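You operate a simulated robot arm through the tools that you are given. There is no shell and no other tool.

You run a simulated robot arm. Do the job below in one go: nothing can be reset, and whatever is moved stays where it is left.

## Task
Fill the clear drip cup to about its line and let three drops or more run.
Fine: brown oil can back; open the brown drip valve between the green marks, shut it after. Set down upright: brown oil can.

Only the result counts: the job must be done as asked and must still hold three seconds after the hand-in. Knocking over, shifting, dropping, spilling or breaking anything else fails it.

## Robot
A 6-joint arm with a two-finger parallel gripper, fixed in place. Base frame: the origin is at the foot of the arm, x ahead of it, y to its left, z up. Readings come in mm, degrees, newtons and seconds.
With the tool pointing down near the work surface it reaches from about 440 to 860 mm from the base axis. Its first joint turns from -115.0 to 115.0 degrees. Payload 4.2 kg.
The tool frame sits at the grasp point between the pads (the TCP): z along the fingers, y along the line on which they close. The tips reach 23 mm beyond it. Largest opening 94 mm; finger width 38, thickness 10; the body of the gripper, 54 by 96 mm, starts 39 mm behind the TCP.
Orientation is told as [roll, pitch, yaw] about the base's x, y, z axes, in that order, counted from this pose: with the fingers straight down and closing along the base's y, the tool's x points along the base's -x, its y along +y and its z along -z.

## Interface
- The arm moves only by the tool nudge_tool. Its argument "plan" is a list of rows, each an object (a shift or turn left out is 0, a gripper value left out holds the last) with "xyz": the shift along the tool's x, y, z in mm, a list of three; "angular": the turn, a rotation vector about the tool's x, y, z in degrees, a list of three. In form: [{"xyz": [x, y, z], "angular": [rx, ry, rz]}, ...]. A call has 1 to 20 rows; each row is the pose to reach, as a shift and turn from the pose commanded when the call began, along the tool's axes at that moment. "hand" is the closure, from 0 (fully open) to 1 (shut), set as the call begins (left out, the last holds). A row lasts 0.2 s, in which the tool goes at most 50 mm and 8.6 degrees; a call with a longer step from one row to the next is refused whole, and so is a gripper value outside its range. Where a pose cannot be reached the arm comes as near as it can. A force on the tool above 40 N (or 10 N above the force at the start of the call, whichever is more), or a blocked arm, ends the call early, and 0.2 s more pass. The fingers move at their own pace (about 108 mm/s each) and stop on an object; they squeeze with about 31 N. The grip force told is the motor's: it shows also when the fingers shut on nothing. Time passes only in rows, and 0.2 s behind the last, so rows that repeat a pose let the fingers close. It gives the time, the measured TCP pose, the force on the tool (base axes), the opening and the grip force at its end, in the units of the frame above (readings bear some noise), with the torque about the TCP (base axes, N m) and any sound that the robot's microphone picked up.
- Cameras (640 x 400 px; columns grow to the right, rows downward): "scene" is fixed at [50, 650.9, 1502.1]; the picture's right is [-0.55, -0.83, 0.00], its down [-0.35, 0.24, -0.90] and it looks along [0.75, -0.50, -0.43] (base axes); focal length 359 px, centre (320, 200). "wrist" rides on the gripper at [87, 16, -74] in the tool frame; the picture's right is [-0.18, 0.98, 0.00], its down [-0.58, -0.11, -0.81] and it looks along [-0.79, -0.15, 0.59] (tool axes); focal length 243 px, centre (320, 200). There is no depth. A picture from a camera that has moved, and an enlarged one, comes with that camera's place and axes in the base frame and with its lens.
- get_image(camera): a new picture of that camera. The clock stands still meanwhile.
- lift_body(by): slides the trunk up (or, below 0, down) by that many mm; the arm rides with it, the base frame stays. It gives what a move gives, with no picture.
- inspect(camera, box): a new picture of the part [left, top, right, bottom] of that camera's present view, enlarged. The clock stands still meanwhile.
- close_job(): hands the job in; it is judged then, once.

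Places have to be worked out from the pictures, the camera data and where the tool is seen. Open the gripper and draw the arm clear of the work before you hand the job in, unless the task says otherwise.

The tools are called after "Emit:" by a JSON object that holds its "api" and its "payload". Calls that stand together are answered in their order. nudge_tool: Moves the arm, as the interface text tells. Its arguments: {"type":"object","properties":{"plan":{"type":"array"},"hand":{"type":"number"}},"required":["plan"]} The other tools are called the same way: lift_body (by) slides the trunk up or down; get_image (camera) takes a picture; inspect (camera, box) takes an enlarged picture of a part of a camera's view; close_job () hands the job in.

At the start:

```text
t: 0.0
eef_pos: [340.5, 302.6, 1372.8]
orientation: [-0.1, 0.0, -0.1]
force: [0.4, -0.1, -0.5]
torque: [-0.02, 0.01, -0.02]
gripper_width: 93.7
grip_force: 0.1
trunk travel left (down, up): [-925.0, 65.0]
```

scene: 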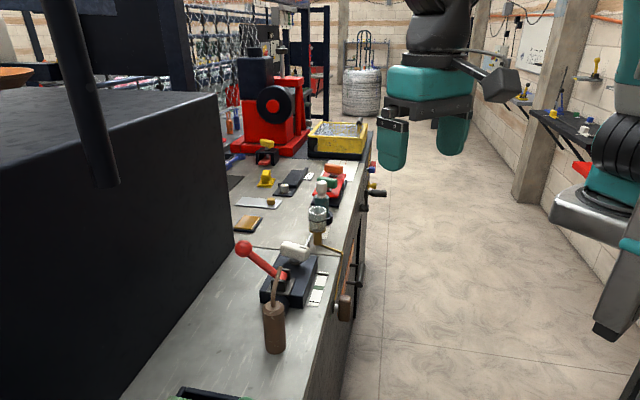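
wrist: 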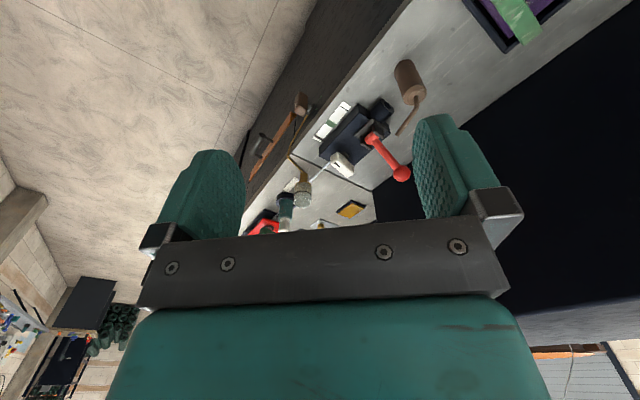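

The brown oil can stands near the front of the bench, with the drip cup and valve beside the device with the red handle. I'll enlarge those parts of the view to learn the details.

Emit:
{"api": "inspect", "payload": {"camera": "scene", "box": [220, 170, 380, 370]}}

Emit:
{"api": "inspect", "payload": {"camera": "scene", "box": [280, 170, 360, 260]}}

Emit:
{"api": "inspect", "payload": {"camera": "wrist", "box": [230, 40, 440, 240]}}

```text
2.00 times, centred on (300, 270) of scene
camera zoom: at [50.0, 650.9, 1502.1], right [-0.55, -0.83, 0.0], down [-0.35, 0.24, -0.9], along [0.75, -0.5, -0.43], focal length 719 px, centre (360, 60)
```

zoom: 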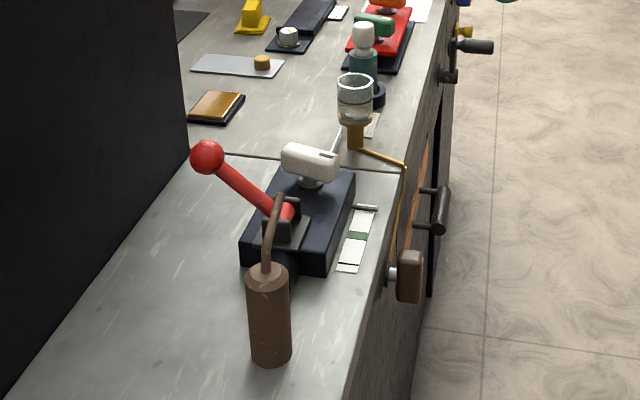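

```text
4.44 times, centred on (320, 215) of scene
camera zoom: at [50.0, 650.9, 1502.1], right [-0.55, -0.83, 0.0], down [-0.35, 0.24, -0.9], along [0.75, -0.5, -0.43], focal length 1597 px, centre (320, 133)
```

zoom: 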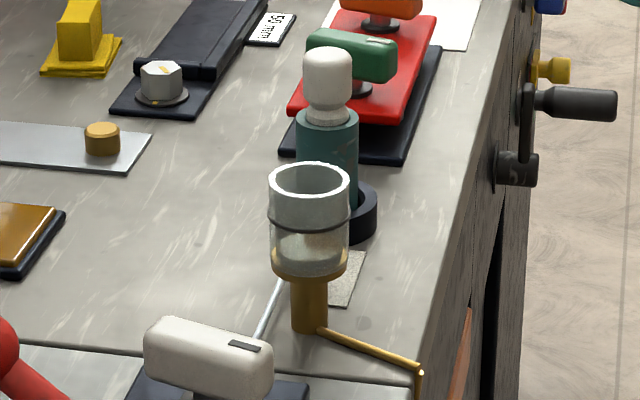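

```text
2.00 times, centred on (335, 140) of wrist
camera zoom: at [254.1, 319.5, 1445.8], right [0.18, 0.98, 0.0], down [0.58, -0.11, 0.81], along [0.79, -0.15, -0.59], focal length 485 px, centre (290, 320)
```

zoom: 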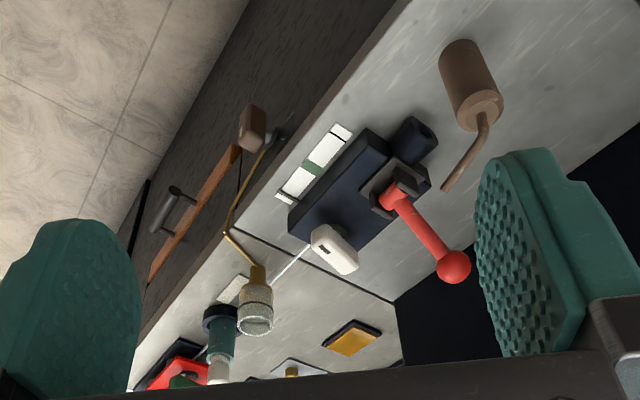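

From both views I place the can at about (516, 443), standing on a bench top near z 937. The cup rim is near (778, 174, 1052), and the brown handle on the bench front is near (615, 199, 848). The bench edge runs diagonally at about 45°. I'll lower the trunk and then look from closer with the wrist camera.

Emit:
{"api": "lift_body", "payload": {"by": -250}}

```text
t: 2.6
eef_pos: [340.9, 302.0, 1122.4]
orientation: [0.0, 0.0, 0.0]
force: [-0.1, 0.7, -0.2]
torque: [0.01, 0.01, 0.02]
gripper_width: 93.8
grip_force: 0.1
trunk travel left (down, up): [-675.0, 315.0]
```

The trunk is down 250 mm and the tool is clear of the bench. Now I yaw 45° so the tool faces the bench front squarely, and move in front of the valve to look at it.

Emit:
{"api": "nudge_tool", "payload": {"plan": [{"xyz": [-11.9, -33, 16.1], "angular": [0, 0, -6.43]}, {"xyz": [-23.7, -66, 32.3], "angular": [0, 0, -12.86]}, {"xyz": [-35.6, -99, 48.4], "angular": [0, 0, -19.29]}, {"xyz": [-47.4, -132, 64.6], "angular": [0, 0, -25.7]}, {"xyz": [-59.3, -165, 80.7], "angular": [0, 0, -32.1]}, {"xyz": [-71.1, -198, 96.9], "angular": [0, 0, -38.6]}, {"xyz": [-83, -231, 113], "angular": [0, 0, -45]}]}}

Emit:
{"api": "get_image", "payload": {"camera": "wrist"}}

Emit:
{"api": "get_image", "payload": {"camera": "scene"}}

```text
t: 4.2
eef_pos: [422.0, 70.7, 1009.0]
orientation: [0.0, -0.1, 45.1]
force: [-0.2, 0.2, 0.3]
torque: [-0.02, -0.05, -0.03]
gripper_width: 94.1
grip_force: 0.1
trunk travel left (down, up): [-675.0, 315.0]
```

```text
taken
camera wrist: at [349.1, 21.8, 1083.3], right [-0.57, 0.82, 0.0], down [0.49, 0.33, 0.81], along [0.67, 0.46, -0.59], focal length 243 px, centre (320, 200)
```

wrist: 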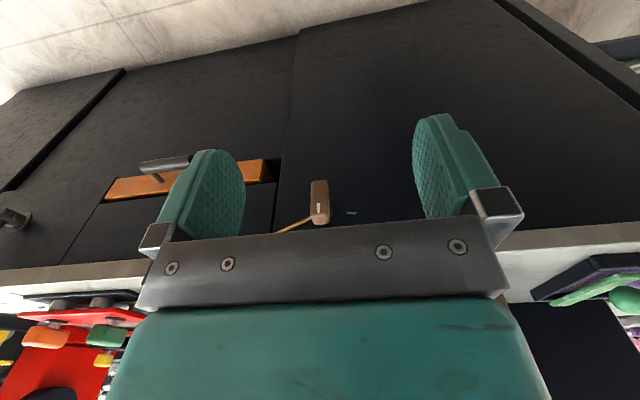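

```text
taken
```

scene: 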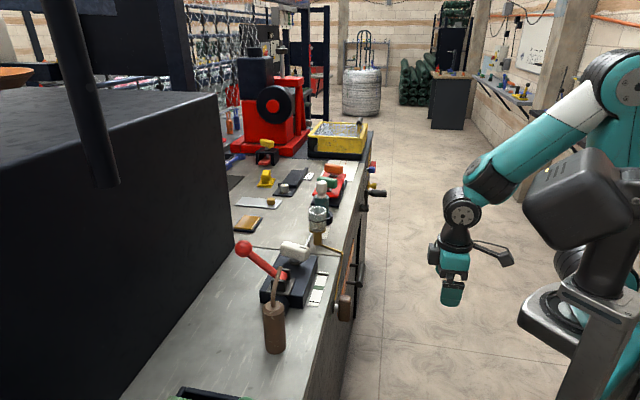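

The brown handle is visible near (320, 203), with a small green mark beside it. I'll enlarge that part.

Emit:
{"api": "inspect", "payload": {"camera": "wrist", "box": [260, 160, 390, 240]}}

```text
4.92 times, centred on (325, 200) of wrist
camera zoom: at [349.1, 21.8, 1083.3], right [-0.57, 0.82, 0.0], down [0.49, 0.33, 0.81], along [0.67, 0.46, -0.59], focal length 1194 px, centre (295, 200)
```

zoom: 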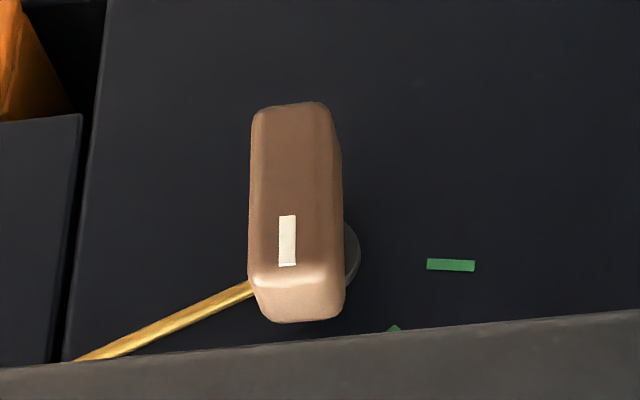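

The handle is an upright bar with a white pointer at its top. One green mark sits to the world-left of it, and another is partly hidden. I'll raise the tool to see the whole dial.

Emit:
{"api": "nudge_tool", "payload": {"plan": [{"xyz": [0, 0, -40]}, {"xyz": [0, 0, -80]}]}}

Emit:
{"api": "inspect", "payload": {"camera": "wrist", "box": [250, 120, 380, 200]}}

Emit:
{"api": "get_image", "payload": {"camera": "wrist"}}

```text
t: 4.8
eef_pos: [423.7, 71.6, 1089.9]
orientation: [0.0, 0.0, 45.0]
force: [0.0, 0.2, 0.2]
torque: [-0.01, 0.01, 0.01]
gripper_width: 93.9
grip_force: 0.1
trunk travel left (down, up): [-675.0, 315.0]
```

```text
4.92 times, centred on (315, 160) of wrist
camera zoom: at [350.2, 22.6, 1163.3], right [-0.57, 0.82, 0.0], down [0.49, 0.33, 0.81], along [0.67, 0.46, -0.59], focal length 1194 px, centre (345, 397)
```

zoom: 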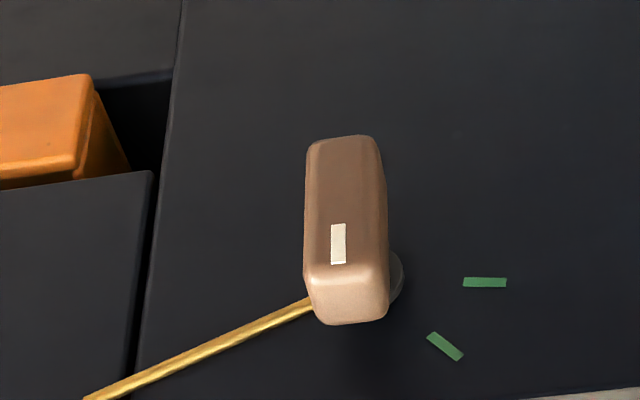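

```text
taken
camera wrist: at [350.2, 22.6, 1163.3], right [-0.57, 0.82, 0.0], down [0.49, 0.33, 0.81], along [0.67, 0.46, -0.59], focal length 243 px, centre (320, 200)
```

wrist: 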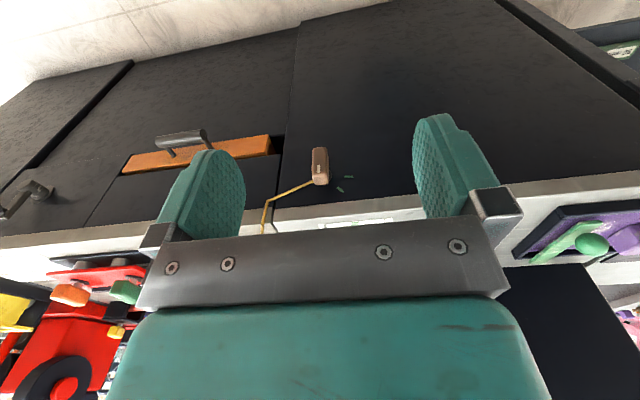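

The dial is clear now. The pivot is near n=601, t=288, z=864 in bench coordinates (n points into the bench, t along it to the right). The green marks lie 45° and 90° counter-clockwise from the upright (shut) pointer. Next I move over for a close look at the cup and its line.

Emit:
{"api": "nudge_tool", "payload": {"plan": [{"xyz": [-27.4, -28.8, -13.2]}, {"xyz": [-54.8, -57.6, -26.4]}, {"xyz": [-82.2, -86.4, -39.6]}, {"xyz": [-109.6, -115.2, -52.8]}, {"xyz": [-137, -144, -66]}]}}

Emit:
{"api": "get_image", "payload": {"camera": "wrist"}}

Emit:
{"api": "inspect", "payload": {"camera": "wrist", "box": [240, 80, 400, 235]}}

```text
t: 6.0
eef_pos: [621.0, 67.9, 1156.3]
orientation: [0.1, 0.1, 45.0]
force: [0.1, -0.3, 0.5]
torque: [0.02, -0.04, -0.01]
gripper_width: 94.0
grip_force: 0.1
trunk travel left (down, up): [-675.0, 315.0]
```

```text
taken
camera wrist: at [548.1, 18.4, 1230.9], right [-0.57, 0.82, 0.0], down [0.49, 0.33, 0.81], along [0.67, 0.46, -0.59], focal length 243 px, centre (320, 200)
```

wrist: 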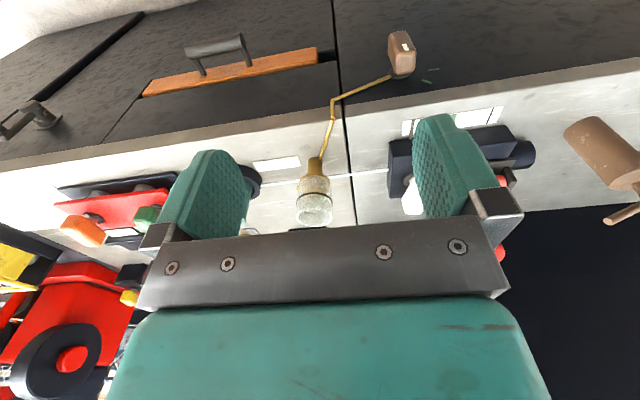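

```text
2.58 times, centred on (320, 158) of wrist
camera zoom: at [548.1, 18.4, 1230.9], right [-0.57, 0.82, 0.0], down [0.49, 0.33, 0.81], along [0.67, 0.46, -0.59], focal length 626 px, centre (320, 310)
```

zoom: 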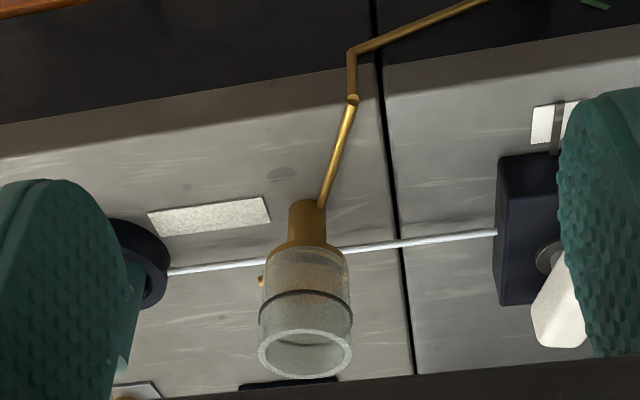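

The cup rim is near (784, 171, 1055) with the line about 20 mm below it. Next I move sideways, still outside the bench edge, to get a close look at the oil can.

Emit:
{"api": "nudge_tool", "payload": {"plan": [{"xyz": [0, 47, 5]}, {"xyz": [0, 94, 10]}, {"xyz": [0, 141, 15]}, {"xyz": [0, 188, 20]}, {"xyz": [0, 235, 25]}, {"xyz": [0, 282, 30]}, {"xyz": [0, 329, 35]}, {"xyz": [0, 376, 40]}]}}

Emit:
{"api": "get_image", "payload": {"camera": "wrist"}}

Emit:
{"api": "inspect", "payload": {"camera": "wrist", "box": [230, 80, 410, 235]}}

```text
t: 7.8
eef_pos: [356.9, 332.0, 1113.3]
orientation: [0.0, 0.1, 44.9]
force: [-0.2, -0.5, 0.0]
torque: [0.03, 0.04, 0.01]
gripper_width: 93.8
grip_force: 0.1
trunk travel left (down, up): [-675.0, 315.0]
```

```text
taken
camera wrist: at [284.3, 283.0, 1187.1], right [-0.56, 0.83, 0.0], down [0.49, 0.33, 0.81], along [0.67, 0.45, -0.59], focal length 243 px, centre (320, 200)
```

wrist: 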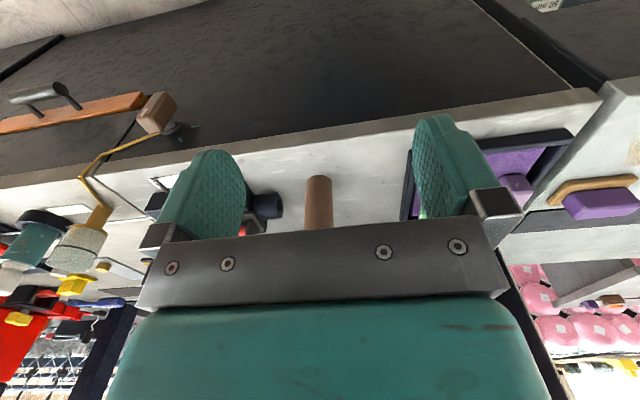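

```text
2.58 times, centred on (320, 158) of wrist
camera zoom: at [284.3, 283.0, 1187.1], right [-0.56, 0.83, 0.0], down [0.49, 0.33, 0.81], along [0.67, 0.45, -0.59], focal length 626 px, centre (320, 310)
```

zoom: 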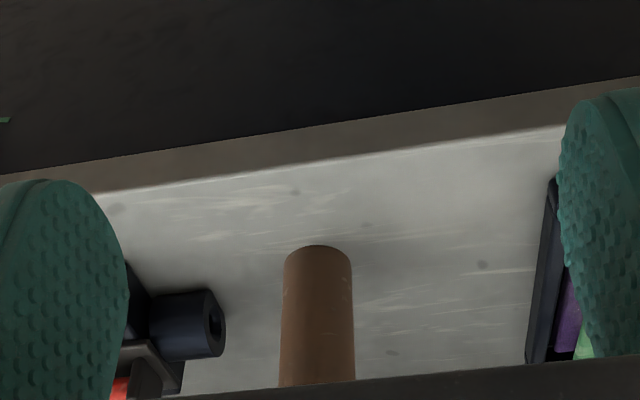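

The can axis sits at about n=679, t=54. A dark hub is to its right near t≈105, and a tray is further left. I'll partly close the fingers to about 60 mm and pitch the tool up to 30° below horizontal, staying in front of the can.

Emit:
{"api": "nudge_tool", "payload": {"plan": [{"xyz": [-5.4, -4.5, 6.6], "angular": [0, -7.5, 0]}, {"xyz": [-10.8, -9, 13.3], "angular": [0, -15, 0]}, {"xyz": [-16.1, -13.5, 19.9], "angular": [0, -22.5, 0]}, {"xyz": [-21.5, -18, 26.5], "angular": [0, -30, 0]}, {"xyz": [-26.9, -22.5, 33.1], "angular": [0, -37.5, 0]}, {"xyz": [-32.3, -27, 39.8], "angular": [0, -45, 0]}, {"xyz": [-37.6, -31.5, 46.4], "angular": [0, -52.5, 0]}, {"xyz": [-43, -36, 53], "angular": [0, -60, 0]}], "hand": 0.36}}

Emit:
{"api": "get_image", "payload": {"camera": "wrist"}}

Emit:
{"api": "inspect", "payload": {"camera": "scene", "box": [200, 200, 440, 370]}}

```text
t: 9.6
eef_pos: [432.3, 328.8, 1072.3]
orientation: [1.6, -61.3, 40.9]
force: [-0.2, -0.7, -0.2]
torque: [-0.01, 0.01, -0.01]
gripper_width: 60.3
grip_force: 0.1
trunk travel left (down, up): [-675.0, 315.0]
```

```text
taken
camera wrist: at [342.3, 269.8, 1032.2], right [-0.59, 0.78, 0.18], down [-0.23, -0.38, 0.9], along [0.77, 0.49, 0.41], focal length 243 px, centre (320, 200)
```

wrist: 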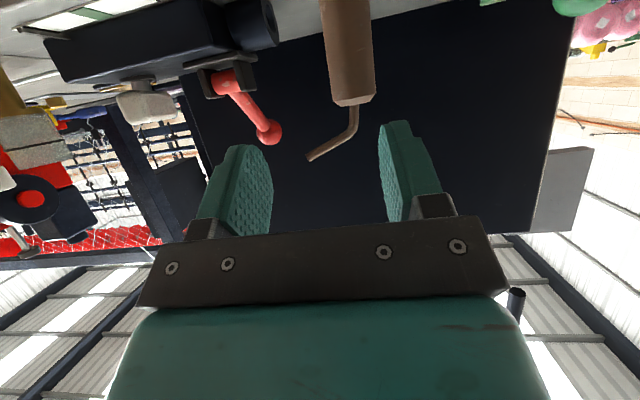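

```text
2.35 times, centred on (320, 285) of scene
camera zoom: at [50.0, 650.9, 1502.1], right [-0.55, -0.83, 0.0], down [-0.35, 0.24, -0.9], along [0.75, -0.5, -0.43], focal length 846 px, centre (320, 0)
```

zoom: 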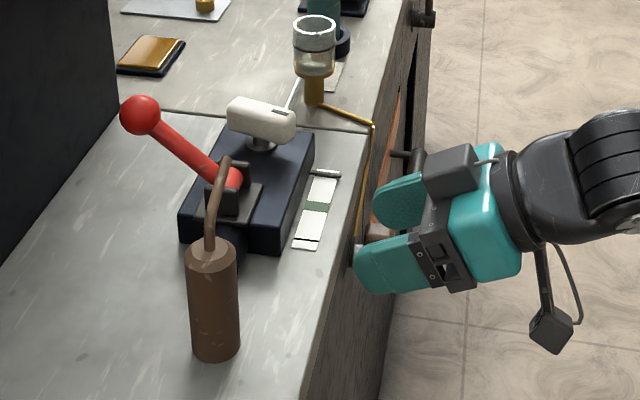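

The fingers are at 60 mm, but the measured pose differs a little from the one I commanded (yaw 40.9 rather than 45). I'll hold for a moment to see whether it settles.

Emit:
{"api": "nudge_tool", "payload": {"plan": [{"xyz": [0, 0, 0]}, {"xyz": [0, 0, 0]}]}}

```text
t: 10.2
eef_pos: [432.4, 328.4, 1069.7]
orientation: [1.2, -60.8, 41.3]
force: [0.6, 0.0, -1.2]
torque: [0.02, -0.01, -0.02]
gripper_width: 60.4
grip_force: 0.1
trunk travel left (down, up): [-675.0, 315.0]
```

It isn't settling, so the pose seems to be just beyond a joint limit this close to the base. I'll move 40 mm towards the bench and see whether the error shrinks.

Emit:
{"api": "nudge_tool", "payload": {"plan": [{"xyz": [-20, 0, 34.6]}, {"xyz": [-20, 0, 34.6]}, {"xyz": [-20, 0, 34.6]}]}}

```text
t: 11.0
eef_pos: [447.8, 363.0, 1068.2]
orientation: [0.9, -60.7, 43.3]
force: [0.8, 0.0, -0.5]
torque: [-0.01, 0.01, 0.03]
gripper_width: 60.1
grip_force: 0.2
trunk travel left (down, up): [-675.0, 315.0]
```

The error is shrinking as the arm extends. I'll raise the tool 80 mm to see how height relative to the shoulder affects the limit.

Emit:
{"api": "nudge_tool", "payload": {"plan": [{"xyz": [-34.6, 0, -20]}, {"xyz": [-69.3, 0, -40]}, {"xyz": [-69.3, 0, -40]}]}}

```text
t: 11.8
eef_pos: [456.5, 357.0, 1142.1]
orientation: [-0.2, -60.0, 43.2]
force: [-0.8, -0.7, 0.3]
torque: [0.0, 0.0, 0.0]
gripper_width: 60.2
grip_force: 0.0
trunk travel left (down, up): [-675.0, 315.0]
```

The height now matches, but there is still a sideways error of about 16 mm. I'll hold for longer to check whether the arm converges slowly.

Emit:
{"api": "nudge_tool", "payload": {"plan": [{"xyz": [0, 0, 0]}, {"xyz": [0, 0, 0]}, {"xyz": [0, 0, 0]}, {"xyz": [0, 0, 0]}, {"xyz": [0, 0, 0]}, {"xyz": [0, 0, 0]}]}}

Emit:
{"api": "get_image", "payload": {"camera": "scene"}}

```text
t: 13.2
eef_pos: [454.9, 357.8, 1141.3]
orientation: [-0.1, -60.0, 43.3]
force: [0.5, -0.2, 0.7]
torque: [0.01, 0.0, 0.04]
gripper_width: 60.0
grip_force: 0.1
trunk travel left (down, up): [-675.0, 315.0]
```

```text
taken
```

scene: 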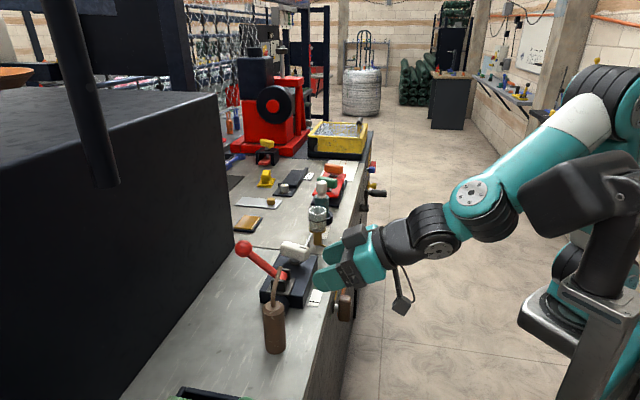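

It only creeps, which points to a wrist singularity: the forearm lines up with the tool. Lowering the trunk while raising the tool should bend the wrist out of that alignment, so I lower it 100 mm. The tool stays well above the bench.

Emit:
{"api": "lift_body", "payload": {"by": -100}}

Emit:
{"api": "nudge_tool", "payload": {"plan": [{"xyz": [-43.3, 0, -25]}, {"xyz": [-86.6, 0, -50]}, {"xyz": [-86.6, 0, -50]}, {"xyz": [-86.6, 0, -50]}]}}

```text
t: 14.5
eef_pos: [452.9, 358.5, 1041.8]
orientation: [-0.2, -60.0, 43.5]
force: [0.1, -0.3, 0.2]
torque: [0.01, 0.03, 0.02]
gripper_width: 60.0
grip_force: 0.0
trunk travel left (down, up): [-575.0, 415.0]
```

```text
t: 15.5
eef_pos: [447.7, 362.2, 1139.7]
orientation: [-0.5, -59.8, 44.8]
force: [-0.4, 0.5, -0.4]
torque: [-0.02, 0.01, 0.0]
gripper_width: 60.4
grip_force: 0.1
trunk travel left (down, up): [-575.0, 415.0]
```

The error is clearly smaller, so I repeat the same trunk-and-tool exchange once more.

Emit:
{"api": "lift_body", "payload": {"by": -100}}

Emit:
{"api": "nudge_tool", "payload": {"plan": [{"xyz": [-43.3, 0, -25]}, {"xyz": [-86.6, 0, -50]}, {"xyz": [-86.6, 0, -50]}]}}

Emit:
{"api": "get_image", "payload": {"camera": "wrist"}}

Emit:
{"api": "get_image", "payload": {"camera": "scene"}}

```text
t: 16.8
eef_pos: [447.3, 361.5, 1041.2]
orientation: [-0.3, -59.8, 44.6]
force: [0.4, -0.2, 0.7]
torque: [0.01, 0.01, -0.02]
gripper_width: 60.0
grip_force: 0.1
trunk travel left (down, up): [-475.0, 515.0]
```

```text
t: 17.6
eef_pos: [436.9, 362.3, 1149.8]
orientation: [0.4, -60.4, 45.0]
force: [0.3, 0.4, -0.9]
torque: [0.03, -0.02, 0.01]
gripper_width: 60.1
grip_force: 0.1
trunk travel left (down, up): [-475.0, 515.0]
```

```text
taken
camera wrist: at [349.9, 298.1, 1111.5], right [-0.63, 0.76, 0.16], down [-0.21, -0.37, 0.9], along [0.74, 0.54, 0.39], focal length 243 px, centre (320, 200)
```

wrist: 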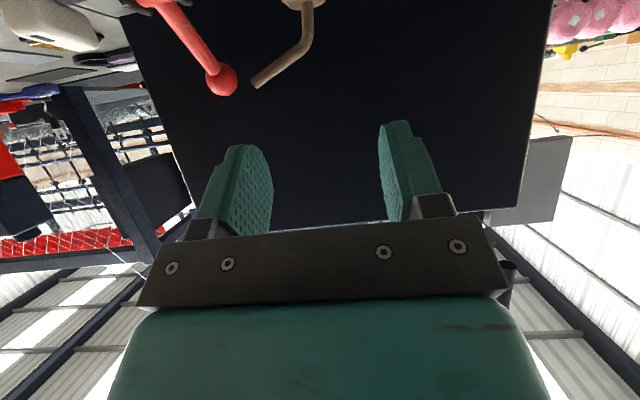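

```text
taken
```

scene: 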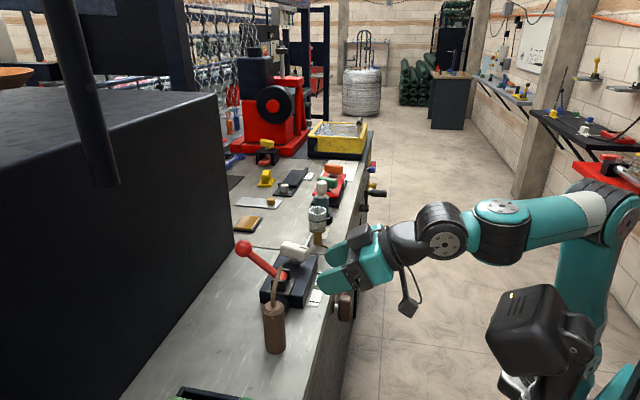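

The forearm is now level and the pose is nearly exact. I'll check that it has settled, then lower the trunk so this arm posture ends up at grasp height.

Emit:
{"api": "nudge_tool", "payload": {"plan": [{"xyz": [0, 0, 0]}, {"xyz": [0, 0, 0]}, {"xyz": [0, 0, 0]}]}}

Emit:
{"api": "lift_body", "payload": {"by": -120}}

Emit:
{"api": "get_image", "payload": {"camera": "wrist"}}

```text
t: 18.4
eef_pos: [440.2, 361.0, 1147.6]
orientation: [0.0, -60.0, 45.0]
force: [0.0, -0.7, 1.2]
torque: [0.01, 0.02, 0.02]
gripper_width: 59.9
grip_force: 0.0
trunk travel left (down, up): [-475.0, 515.0]
```

```text
t: 19.9
eef_pos: [439.6, 362.1, 1026.5]
orientation: [-0.1, -60.0, 45.0]
force: [0.1, 0.7, 0.6]
torque: [0.0, 0.02, 0.03]
gripper_width: 60.2
grip_force: 0.0
trunk travel left (down, up): [-355.0, 635.0]
```

```text
taken
camera wrist: at [351.7, 298.4, 988.5], right [-0.63, 0.76, 0.16], down [-0.21, -0.37, 0.91], along [0.75, 0.54, 0.39], focal length 243 px, centre (320, 200)
```

wrist: 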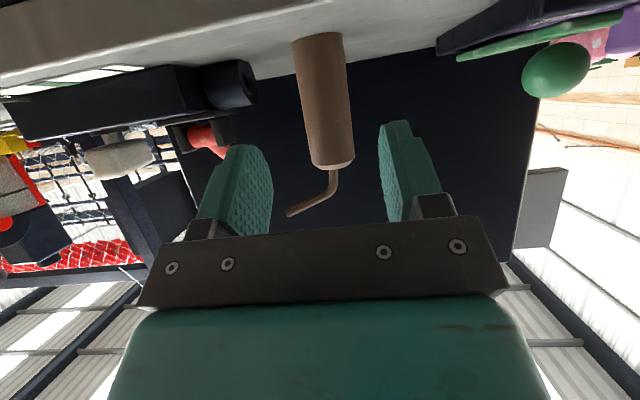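

The orientation is now exact at [0, -60, 45], and the can is centred between the fingers. Its top is near z 1048 and its base near z 951. I lower slightly and advance about 45 mm towards it.

Emit:
{"api": "nudge_tool", "payload": {"plan": [{"xyz": [-1.7, 0, 25]}, {"xyz": [-3.5, 0, 50]}, {"xyz": [-3.5, 0, 50]}, {"xyz": [-3.5, 0, 50]}]}}

Emit:
{"api": "get_image", "payload": {"camera": "wrist"}}

```text
t: 20.9
eef_pos: [473.1, 392.5, 1004.6]
orientation: [-0.2, -60.0, 45.0]
force: [0.0, 0.0, 0.3]
torque: [0.0, 0.01, -0.02]
gripper_width: 60.3
grip_force: 0.0
trunk travel left (down, up): [-355.0, 635.0]
```

```text
taken
camera wrist: at [384.3, 329.0, 966.2], right [-0.63, 0.76, 0.16], down [-0.21, -0.37, 0.91], along [0.75, 0.54, 0.39], focal length 243 px, centre (320, 200)
```

wrist: 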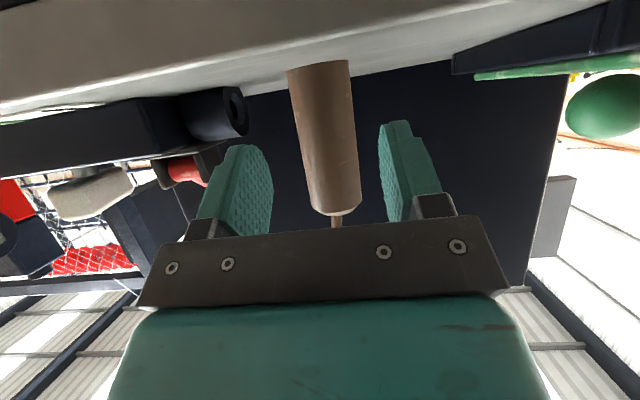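

The can is at t≈53.3 and the tool at t≈57, with the hub still clear of the right finger. I correct sideways and advance the last 58 mm so the fingers straddle the can.

Emit:
{"api": "nudge_tool", "payload": {"plan": [{"xyz": [-3, 3.7, 5]}, {"xyz": [-12, 3.7, 22]}, {"xyz": [-20, 3.7, 37]}, {"xyz": [-27.7, 3.7, 51]}, {"xyz": [-27.7, 3.7, 51]}]}}

Emit:
{"api": "get_image", "payload": {"camera": "wrist"}}

Emit:
{"api": "inspect", "payload": {"camera": "scene", "box": [220, 200, 400, 370]}}

```text
t: 22.1
eef_pos: [511.1, 437.9, 1002.5]
orientation: [-0.1, -60.0, 45.1]
force: [0.1, 0.2, 0.4]
torque: [-0.01, -0.01, 0.02]
gripper_width: 60.4
grip_force: 0.1
trunk travel left (down, up): [-355.0, 635.0]
```

```text
taken
camera wrist: at [422.6, 374.1, 964.4], right [-0.63, 0.76, 0.16], down [-0.21, -0.37, 0.91], along [0.75, 0.54, 0.39], focal length 243 px, centre (320, 200)
```

wrist: 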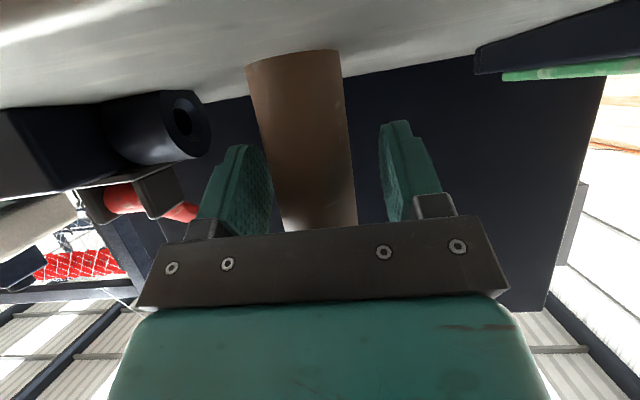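

```text
2.35 times, centred on (310, 285) of scene
camera zoom: at [50.0, 650.9, 1502.1], right [-0.55, -0.83, 0.0], down [-0.35, 0.24, -0.9], along [0.75, -0.5, -0.43], focal length 846 px, centre (344, 0)
```

zoom: 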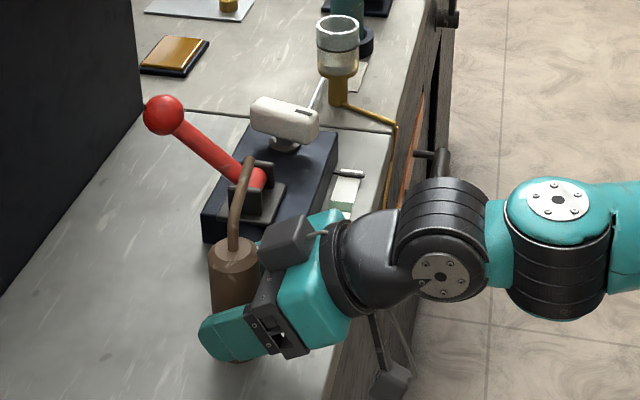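

The fingers straddle the can. I'll check how well it is centred before closing.

Emit:
{"api": "inspect", "payload": {"camera": "wrist", "box": [220, 80, 430, 240]}}

```text
2.50 times, centred on (325, 160) of wrist
camera zoom: at [422.6, 374.1, 964.4], right [-0.63, 0.76, 0.16], down [-0.21, -0.37, 0.91], along [0.75, 0.54, 0.39], focal length 606 px, centre (308, 300)
```

zoom: 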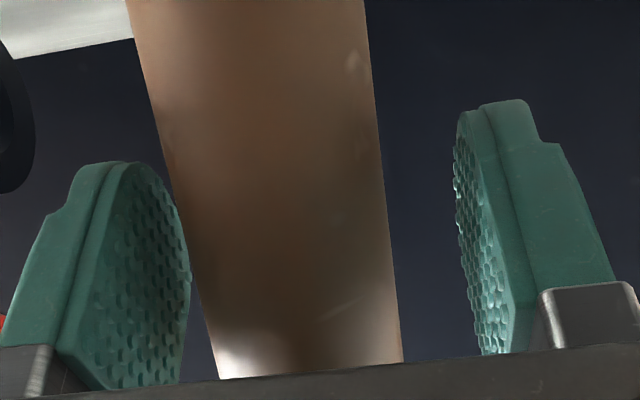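

The can sits about 4 mm to the right (+t) of the grip centre. I shift by that amount and close the fingers.

Emit:
{"api": "nudge_tool", "payload": {"plan": [{"xyz": [0, -4.2, 0]}, {"xyz": [0, -4.2, 0]}]}}

Emit:
{"api": "inspect", "payload": {"camera": "wrist", "box": [220, 80, 430, 240]}}

```text
t: 22.7
eef_pos: [514.6, 435.0, 1002.8]
orientation: [-0.1, -59.9, 45.0]
force: [0.4, -0.1, -0.3]
torque: [0.0, 0.0, 0.01]
gripper_width: 60.3
grip_force: 0.0
trunk travel left (down, up): [-355.0, 635.0]
```

```text
2.50 times, centred on (325, 160) of wrist
camera zoom: at [425.6, 370.4, 964.7], right [-0.63, 0.76, 0.16], down [-0.21, -0.37, 0.91], along [0.75, 0.54, 0.39], focal length 606 px, centre (308, 300)
```

zoom: 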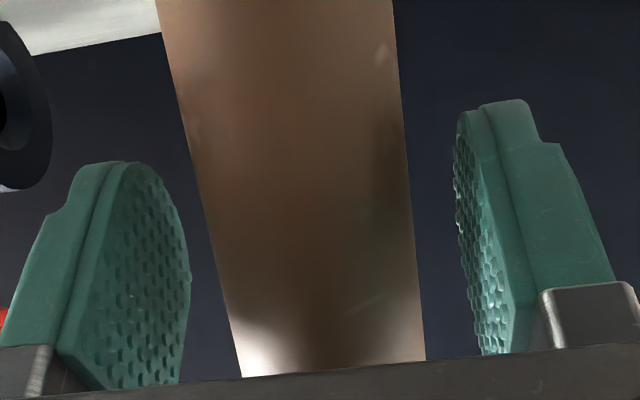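

The can is now centred. I close the gripper on it and let it settle.

Emit:
{"api": "nudge_tool", "payload": {"plan": [{"xyz": [0, 0, 0]}, {"xyz": [0, 0, 0]}, {"xyz": [0, 0, 0]}], "hand": 1.0}}

Emit:
{"api": "get_image", "payload": {"camera": "wrist"}}

```text
t: 23.5
eef_pos: [513.4, 433.6, 1002.0]
orientation: [-0.1, -60.0, 45.1]
force: [-0.9, -0.1, 0.1]
torque: [-0.03, -0.03, -0.07]
gripper_width: 39.1
grip_force: 31.0
trunk travel left (down, up): [-355.0, 635.0]
```

```text
taken
camera wrist: at [425.5, 370.4, 964.7], right [-0.63, 0.76, 0.16], down [-0.21, -0.36, 0.91], along [0.75, 0.54, 0.39], focal length 243 px, centre (320, 200)
```

wrist: 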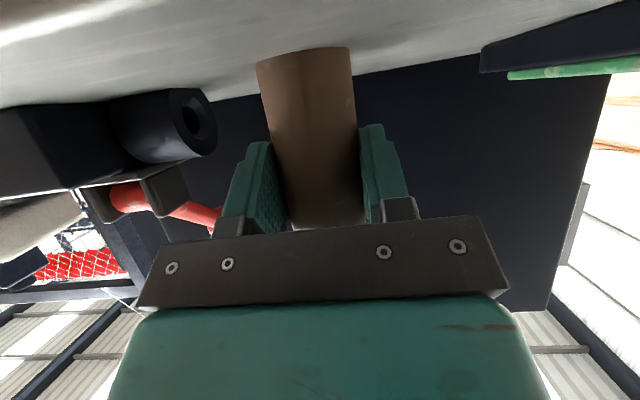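

The grip is firm at 39.1 mm and 31 N, and I note the grasp pose (513.8, 434, 1002.3) for putting the can back. I lift it straight up with the trunk by 30 mm to check the hold.

Emit:
{"api": "lift_body", "payload": {"by": 30}}

Emit:
{"api": "get_image", "payload": {"camera": "wrist"}}

```text
t: 24.3
eef_pos: [513.9, 434.7, 1032.7]
orientation: [-0.1, -60.0, 45.1]
force: [0.0, 0.1, -1.3]
torque: [-0.02, 0.01, -0.02]
gripper_width: 39.1
grip_force: 31.5
trunk travel left (down, up): [-385.0, 605.0]
```

```text
taken
camera wrist: at [425.5, 370.4, 994.6], right [-0.63, 0.76, 0.16], down [-0.21, -0.36, 0.91], along [0.75, 0.54, 0.39], focal length 243 px, centre (320, 200)
```

wrist: 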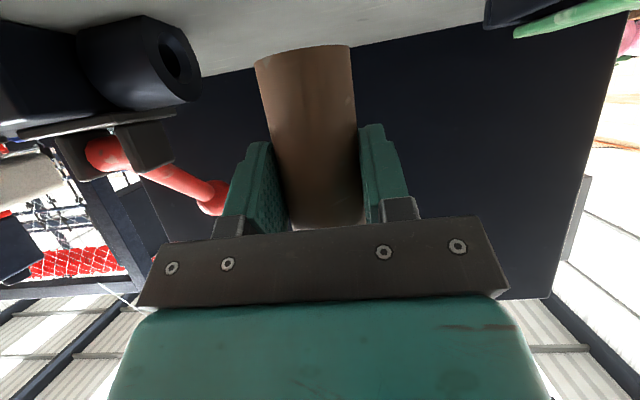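

The can came up cleanly, weighing about 1.3 N. I raise it well above everything on the bench, by another 150 mm.

Emit:
{"api": "lift_body", "payload": {"by": 150}}

```text
t: 26.0
eef_pos: [514.4, 435.0, 1183.4]
orientation: [-0.1, -60.0, 45.1]
force: [-0.4, 1.0, -1.8]
torque: [0.01, 0.02, -0.02]
gripper_width: 39.1
grip_force: 31.2
trunk travel left (down, up): [-535.0, 455.0]
```

The can is at a safe height. I now carry it to the front-left of the cup while yawing 45° so the spout will point along base +x towards the cup, which keeps the scene camera's view of the cup open.

Emit:
{"api": "nudge_tool", "payload": {"plan": [{"xyz": [3.7, -30.9, -6.4], "angular": [-3.9, 0, -2.25]}, {"xyz": [7.4, -61.8, -12.9], "angular": [-7.79, 0, -4.5]}, {"xyz": [11.1, -92.7, -19.3], "angular": [-11.69, 0, -6.75]}, {"xyz": [14.8, -123.6, -25.7], "angular": [-15.59, 0, -9]}, {"xyz": [18.6, -154.5, -32.2], "angular": [-19.49, 0, -11.25]}, {"xyz": [22.3, -185.4, -38.6], "angular": [-23.38, 0, -13.5]}, {"xyz": [26, -216.3, -45], "angular": [-27.28, 0, -15.75]}, {"xyz": [29.7, -247.2, -51.4], "angular": [-31.18, 0, -18]}, {"xyz": [33.4, -278.1, -57.9], "angular": [-35.07, 0, -20.25]}, {"xyz": [37.1, -309, -64.3], "angular": [-38.97, 0, -22.5]}, {"xyz": [37.1, -309, -64.3], "angular": [-38.97, 0, -22.5]}]}}

Emit:
{"api": "get_image", "payload": {"camera": "scene"}}

Emit:
{"api": "get_image", "payload": {"camera": "wrist"}}

```text
t: 28.4
eef_pos: [669.9, 171.7, 1171.6]
orientation: [-0.4, -60.0, 90.1]
force: [0.2, 0.3, -2.7]
torque: [-0.03, 0.01, 0.01]
gripper_width: 39.4
grip_force: 30.5
out of reach, approached as far as the arm can: row 10, 11
trunk travel left (down, up): [-535.0, 455.0]
```

```text
taken
```

scene: 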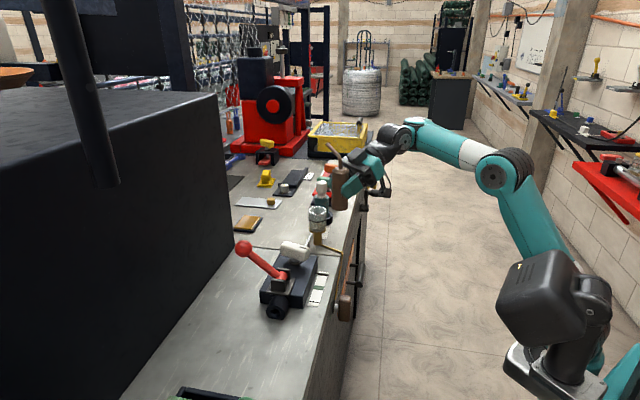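

```text
taken
camera wrist: at [653.0, 65.0, 1132.9], right [-0.98, 0.1, 0.16], down [0.1, -0.41, 0.91], along [0.15, 0.91, 0.39], focal length 243 px, centre (320, 200)
```

wrist: 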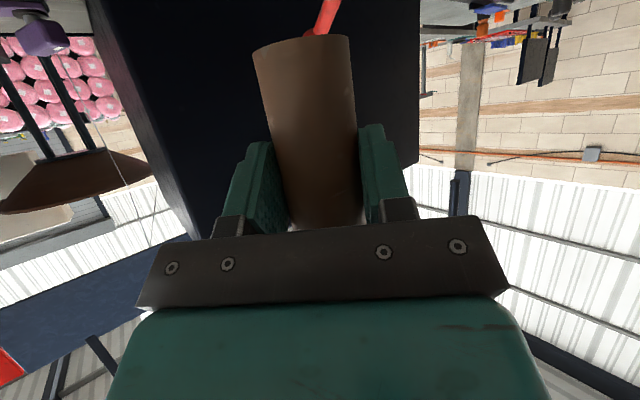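

The arm is at its reach limit here because the trunk is low relative to this height. I raise the trunk 100 mm and then bring the tool down 150 mm.

Emit:
{"api": "lift_body", "payload": {"by": 100}}

Emit:
{"api": "nudge_tool", "payload": {"plan": [{"xyz": [32.5, 0, 18.75]}, {"xyz": [65, 0, 37.5]}, {"xyz": [97.4, 0, 56.25]}, {"xyz": [129.9, 0, 75]}, {"xyz": [129.9, 0, 75]}]}}

Emit:
{"api": "get_image", "payload": {"camera": "scene"}}

```text
t: 29.8
eef_pos: [670.4, 172.9, 1271.4]
orientation: [-0.4, -60.0, 90.0]
force: [-0.2, 0.4, -1.8]
torque: [0.02, 0.02, 0.02]
gripper_width: 39.1
grip_force: 31.2
trunk travel left (down, up): [-635.0, 355.0]
```

```text
t: 31.0
eef_pos: [673.2, 170.5, 1120.5]
orientation: [-0.5, -60.1, 90.1]
force: [-0.7, 0.4, -2.0]
torque: [-0.01, 0.0, 0.03]
gripper_width: 38.9
grip_force: 31.0
trunk travel left (down, up): [-635.0, 355.0]
```

```text
taken
```

scene: 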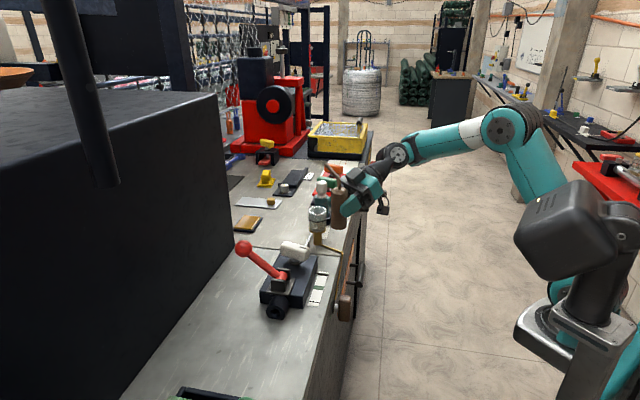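

The pose is now tracking well at (673, 170.5, 1120.5). I'll zoom in on the can and cup before tilting.

Emit:
{"api": "inspect", "payload": {"camera": "scene", "box": [270, 150, 400, 260]}}

```text
3.64 times, centred on (335, 205) of scene
camera zoom: at [50.0, 650.9, 1502.1], right [-0.55, -0.83, 0.0], down [-0.35, 0.24, -0.9], along [0.75, -0.5, -0.43], focal length 1307 px, centre (266, 182)
```

zoom: 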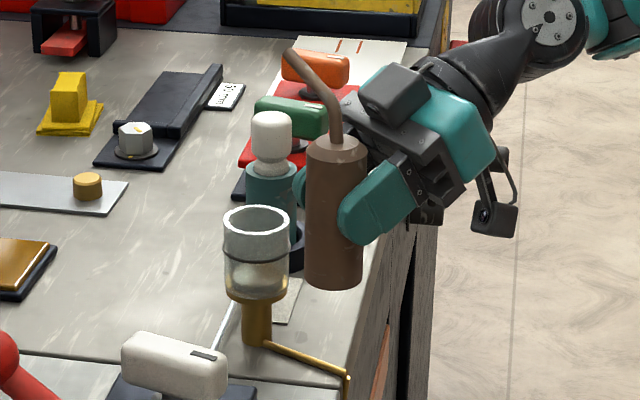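

The cup and can match my model to within a few mm, and the spout tip shows at about (723, 186, 1213). I now tilt 30° towards the cup while bringing the tip above the cup centre; oil should not flow yet at this angle.

Emit:
{"api": "nudge_tool", "payload": {"plan": [{"xyz": [17.2, -5.15, 5.5], "angular": [-3.75, 0, 6.5]}, {"xyz": [34.4, -10.3, 11], "angular": [-7.5, 0, 12.99]}, {"xyz": [51.6, -15.45, 16.5], "angular": [-11.25, 0, 19.49]}, {"xyz": [68.8, -20.6, 22], "angular": [-15, 0, 25.98]}, {"xyz": [68.8, -20.6, 22], "angular": [-15, 0, 25.98]}]}}

Emit:
{"api": "inspect", "payload": {"camera": "scene", "box": [270, 150, 400, 260]}}

```text
t: 32.2
eef_pos: [690.1, 155.7, 1049.8]
orientation: [48.7, -48.8, 48.9]
force: [0.6, -0.1, -2.3]
torque: [0.0, -0.03, -0.03]
gripper_width: 39.0
grip_force: 31.2
trunk travel left (down, up): [-635.0, 355.0]
```

```text
3.64 times, centred on (335, 205) of scene
camera zoom: at [50.0, 650.9, 1502.1], right [-0.55, -0.83, 0.0], down [-0.35, 0.24, -0.9], along [0.75, -0.5, -0.43], focal length 1307 px, centre (266, 182)
```

zoom: 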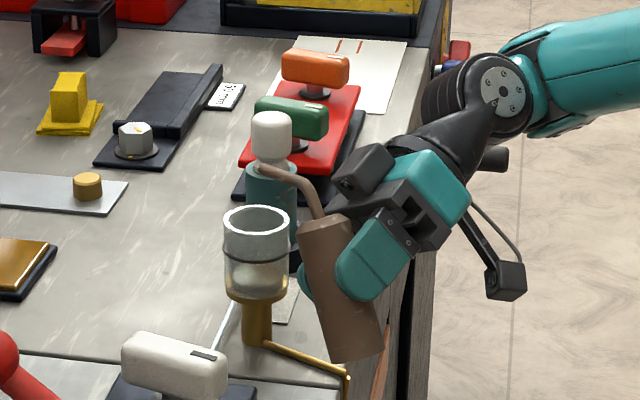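

The tip appears right over the cup about 48 mm above the rim, with no flow yet. I tilt on to 40° while keeping the tip over the centre and lowering it.

Emit:
{"api": "nudge_tool", "payload": {"plan": [{"xyz": [4.5, 0, 2.2], "angular": [-2.5, 0, 4.33]}, {"xyz": [9, 0, 4.4], "angular": [-5, 0, 8.66]}]}}

Emit:
{"api": "inspect", "payload": {"camera": "scene", "box": [285, 170, 365, 240]}}

```text
t: 32.8
eef_pos: [663.7, 167.5, 1027.3]
orientation: [58.3, -41.9, 41.6]
force: [0.0, 0.1, 1.4]
torque: [0.02, -0.36, 0.03]
gripper_width: 39.2
grip_force: 31.5
out of reach, approached as far as the arm can: row 1, 2
trunk travel left (down, up): [-635.0, 355.0]
```

```text
5.71 times, centred on (325, 205) of scene
camera zoom: at [50.0, 650.9, 1502.1], right [-0.55, -0.83, 0.0], down [-0.35, 0.24, -0.9], along [0.75, -0.5, -0.43], focal length 2054 px, centre (291, 171)
```

zoom: 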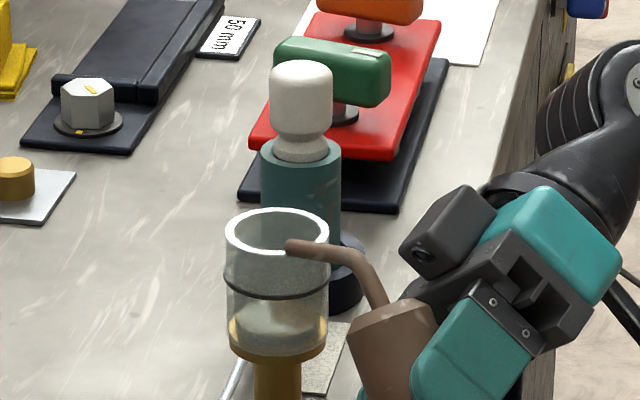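

The arm ran out of reach and the spout sagged towards the cup rim, possibly touching it. I raise everything straight up with the trunk, which also gives the arm a better working height.

Emit:
{"api": "lift_body", "payload": {"by": 60}}

Emit:
{"api": "inspect", "payload": {"camera": "scene", "box": [270, 150, 400, 260]}}

```text
t: 33.8
eef_pos: [663.2, 167.5, 1087.9]
orientation: [58.2, -41.8, 41.6]
force: [-0.6, 0.6, -2.2]
torque: [0.01, -0.03, 0.02]
gripper_width: 39.0
grip_force: 30.7
trunk travel left (down, up): [-695.0, 295.0]
```

```text
3.64 times, centred on (335, 205) of scene
camera zoom: at [50.0, 650.9, 1502.1], right [-0.55, -0.83, 0.0], down [-0.35, 0.24, -0.9], along [0.75, -0.5, -0.43], focal length 1307 px, centre (266, 182)
```

zoom: 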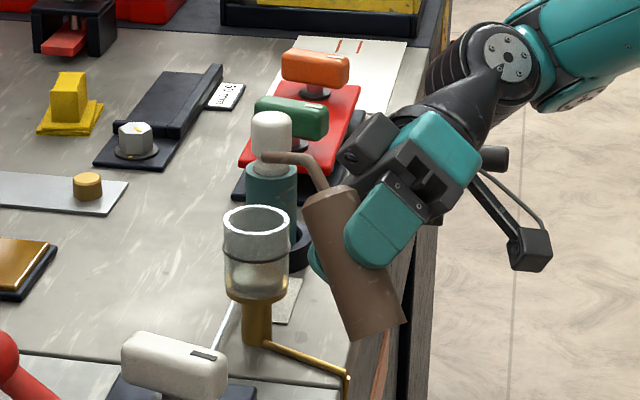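

Free of contact again: the force is back to the plain weight and the cup is unmoved. Heading 90° overreaches the wrist, so I'll raise the trunk 100 mm and turn the heading back by 25° to 65°, keeping the 40° tilt high above the cup.

Emit:
{"api": "lift_body", "payload": {"by": 100}}

Emit:
{"api": "nudge_tool", "payload": {"plan": [{"xyz": [5.6, -17.4, 12], "angular": [4.15, -4.02, 2.4]}, {"xyz": [11.2, -34.7, 24.1], "angular": [8.29, -8.04, 4.79]}, {"xyz": [16.9, -52, 36.1], "angular": [12.44, -12.05, 7.19]}, {"xyz": [22.5, -69.4, 48.2], "angular": [16.58, -16.07, 9.58]}, {"xyz": [22.5, -69.4, 48.2], "angular": [16.58, -16.07, 9.58]}]}}

Emit:
{"api": "inspect", "payload": {"camera": "scene", "box": [270, 130, 400, 240]}}

```text
t: 35.1
eef_pos: [662.8, 167.2, 1187.3]
orientation: [58.3, -41.8, 41.6]
force: [-0.1, -0.1, -2.2]
torque: [0.0, -0.06, 0.04]
gripper_width: 38.9
grip_force: 31.1
trunk travel left (down, up): [-795.0, 195.0]
```

```text
t: 36.3
eef_pos: [689.2, 199.6, 1109.9]
orientation: [58.4, -42.1, 16.3]
force: [0.1, 0.1, -1.6]
torque: [-0.06, -0.02, -0.02]
gripper_width: 39.0
grip_force: 30.8
trunk travel left (down, up): [-795.0, 195.0]
```

```text
3.64 times, centred on (335, 185) of scene
camera zoom: at [50.0, 650.9, 1502.1], right [-0.55, -0.83, 0.0], down [-0.35, 0.24, -0.9], along [0.75, -0.5, -0.43], focal length 1307 px, centre (266, 254)
```

zoom: 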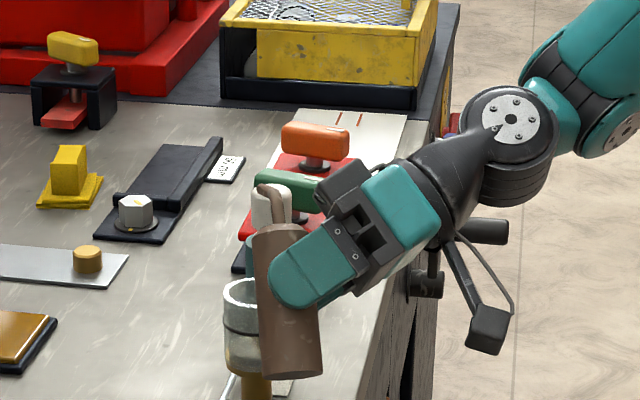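

This posture tracks exactly, and the tip sits above the cup at about z 1144. I lower it to about 30 mm above the rim while tilting to 45°, then look again.

Emit:
{"api": "nudge_tool", "payload": {"plan": [{"xyz": [10.7, -10.9, 7.3], "angular": [-0.83, 0, 1.44]}, {"xyz": [21.4, -21.8, 14.6], "angular": [-1.67, 0, 2.89]}, {"xyz": [32.1, -32.7, 21.9], "angular": [-2.5, 0, 4.33]}, {"xyz": [32.1, -32.7, 21.9], "angular": [-2.5, 0, 4.33]}]}}

Emit:
{"api": "inspect", "payload": {"camera": "scene", "box": [285, 170, 365, 240]}}

```text
t: 37.3
eef_pos: [690.7, 200.6, 1060.4]
orientation: [62.9, -38.3, 13.6]
force: [-0.6, -0.2, -0.8]
torque: [-0.03, -0.04, 0.03]
gripper_width: 39.0
grip_force: 31.1
trunk travel left (down, up): [-795.0, 195.0]
```

```text
5.71 times, centred on (325, 205) of scene
camera zoom: at [50.0, 650.9, 1502.1], right [-0.55, -0.83, 0.0], down [-0.35, 0.24, -0.9], along [0.75, -0.5, -0.43], focal length 2054 px, centre (291, 171)
```

zoom: 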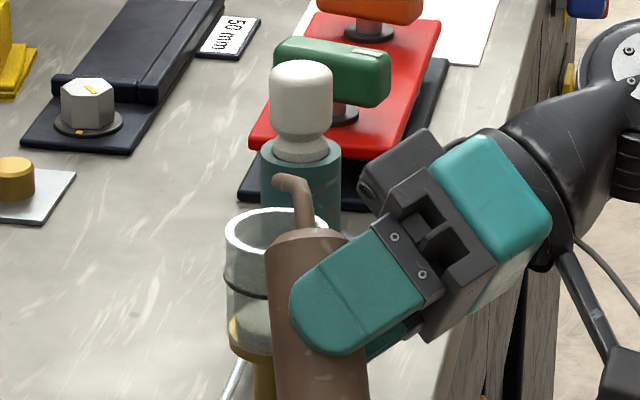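

The tip is over the cup about 30 mm above the rim, and no flow is visible. I tilt on to about 52° with the tip held in place.

Emit:
{"api": "nudge_tool", "payload": {"plan": [{"xyz": [-0.6, 2.5, 0.4], "angular": [-1.75, 0, 3.03]}, {"xyz": [-1.1, 5, 0.8], "angular": [-3.5, 0, 6.06]}]}}

Emit:
{"api": "inspect", "payload": {"camera": "scene", "box": [285, 170, 365, 240]}}

```text
t: 37.9
eef_pos: [690.6, 202.8, 1064.2]
orientation: [68.1, -32.8, 10.5]
force: [0.0, 0.5, -2.6]
torque: [0.0, -0.03, -0.03]
gripper_width: 38.9
grip_force: 30.9
trunk travel left (down, up): [-795.0, 195.0]
```

```text
5.71 times, centred on (325, 205) of scene
camera zoom: at [50.0, 650.9, 1502.1], right [-0.55, -0.83, 0.0], down [-0.35, 0.24, -0.9], along [0.75, -0.5, -0.43], focal length 2054 px, centre (291, 171)
```

zoom: 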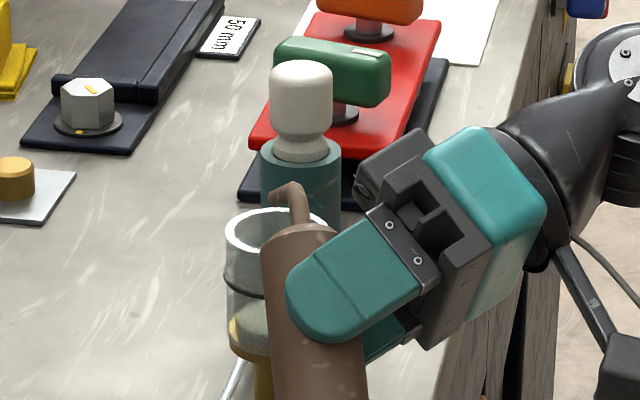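

Still no flow at 51°. I tilt on to about 58°.

Emit:
{"api": "nudge_tool", "payload": {"plan": [{"xyz": [-1, 4, -0.9], "angular": [-1.68, 0, 2.9]}, {"xyz": [-1.9, 7.9, -1.8], "angular": [-3.35, 0, 5.8]}]}}

Emit:
{"api": "inspect", "payload": {"camera": "scene", "box": [285, 170, 365, 240]}}

```text
t: 38.5
eef_pos: [685.6, 202.5, 1070.9]
orientation: [72.5, -27.4, 8.3]
force: [-0.4, -0.8, -1.6]
torque: [-0.05, -0.02, 0.01]
gripper_width: 38.9
grip_force: 31.1
trunk travel left (down, up): [-795.0, 195.0]
```

```text
5.71 times, centred on (325, 205) of scene
camera zoom: at [50.0, 650.9, 1502.1], right [-0.55, -0.83, 0.0], down [-0.35, 0.24, -0.9], along [0.75, -0.5, -0.43], focal length 2054 px, centre (291, 171)
```

zoom: 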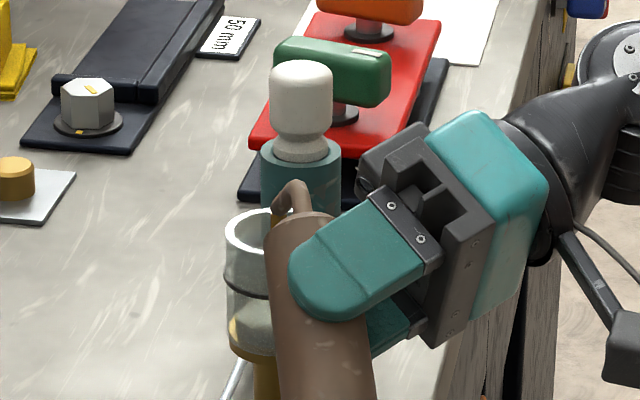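

A golden tint has appeared under the spout tip, which may be the start of flow. I'll zoom in closely.

Emit:
{"api": "inspect", "payload": {"camera": "scene", "box": [308, 195, 336, 225]}}

Emit:
{"api": "get_image", "payload": {"camera": "wrist"}}

```text
13.33 times, centred on (322, 210) of scene
camera zoom: at [50.0, 650.9, 1502.1], right [-0.55, -0.83, 0.0], down [-0.35, 0.24, -0.9], along [0.75, -0.5, -0.43], focal length 4792 px, centre (293, 67)
```

zoom: 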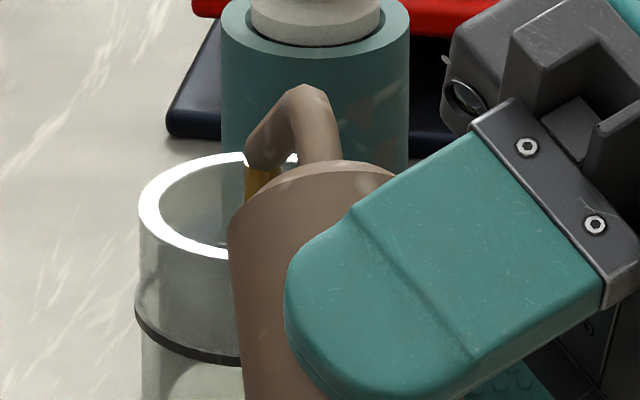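

```text
taken
camera wrist: at [602.5, 124.9, 1065.3], right [-0.31, 0.25, 0.92], down [0.56, -0.73, 0.39], along [0.77, 0.64, 0.08], focal length 243 px, centre (320, 200)
```

wrist: 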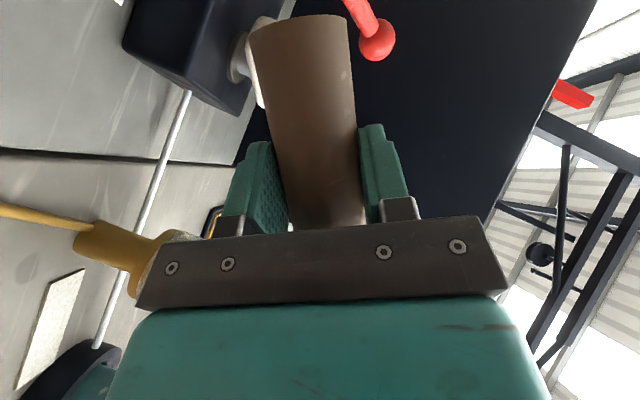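

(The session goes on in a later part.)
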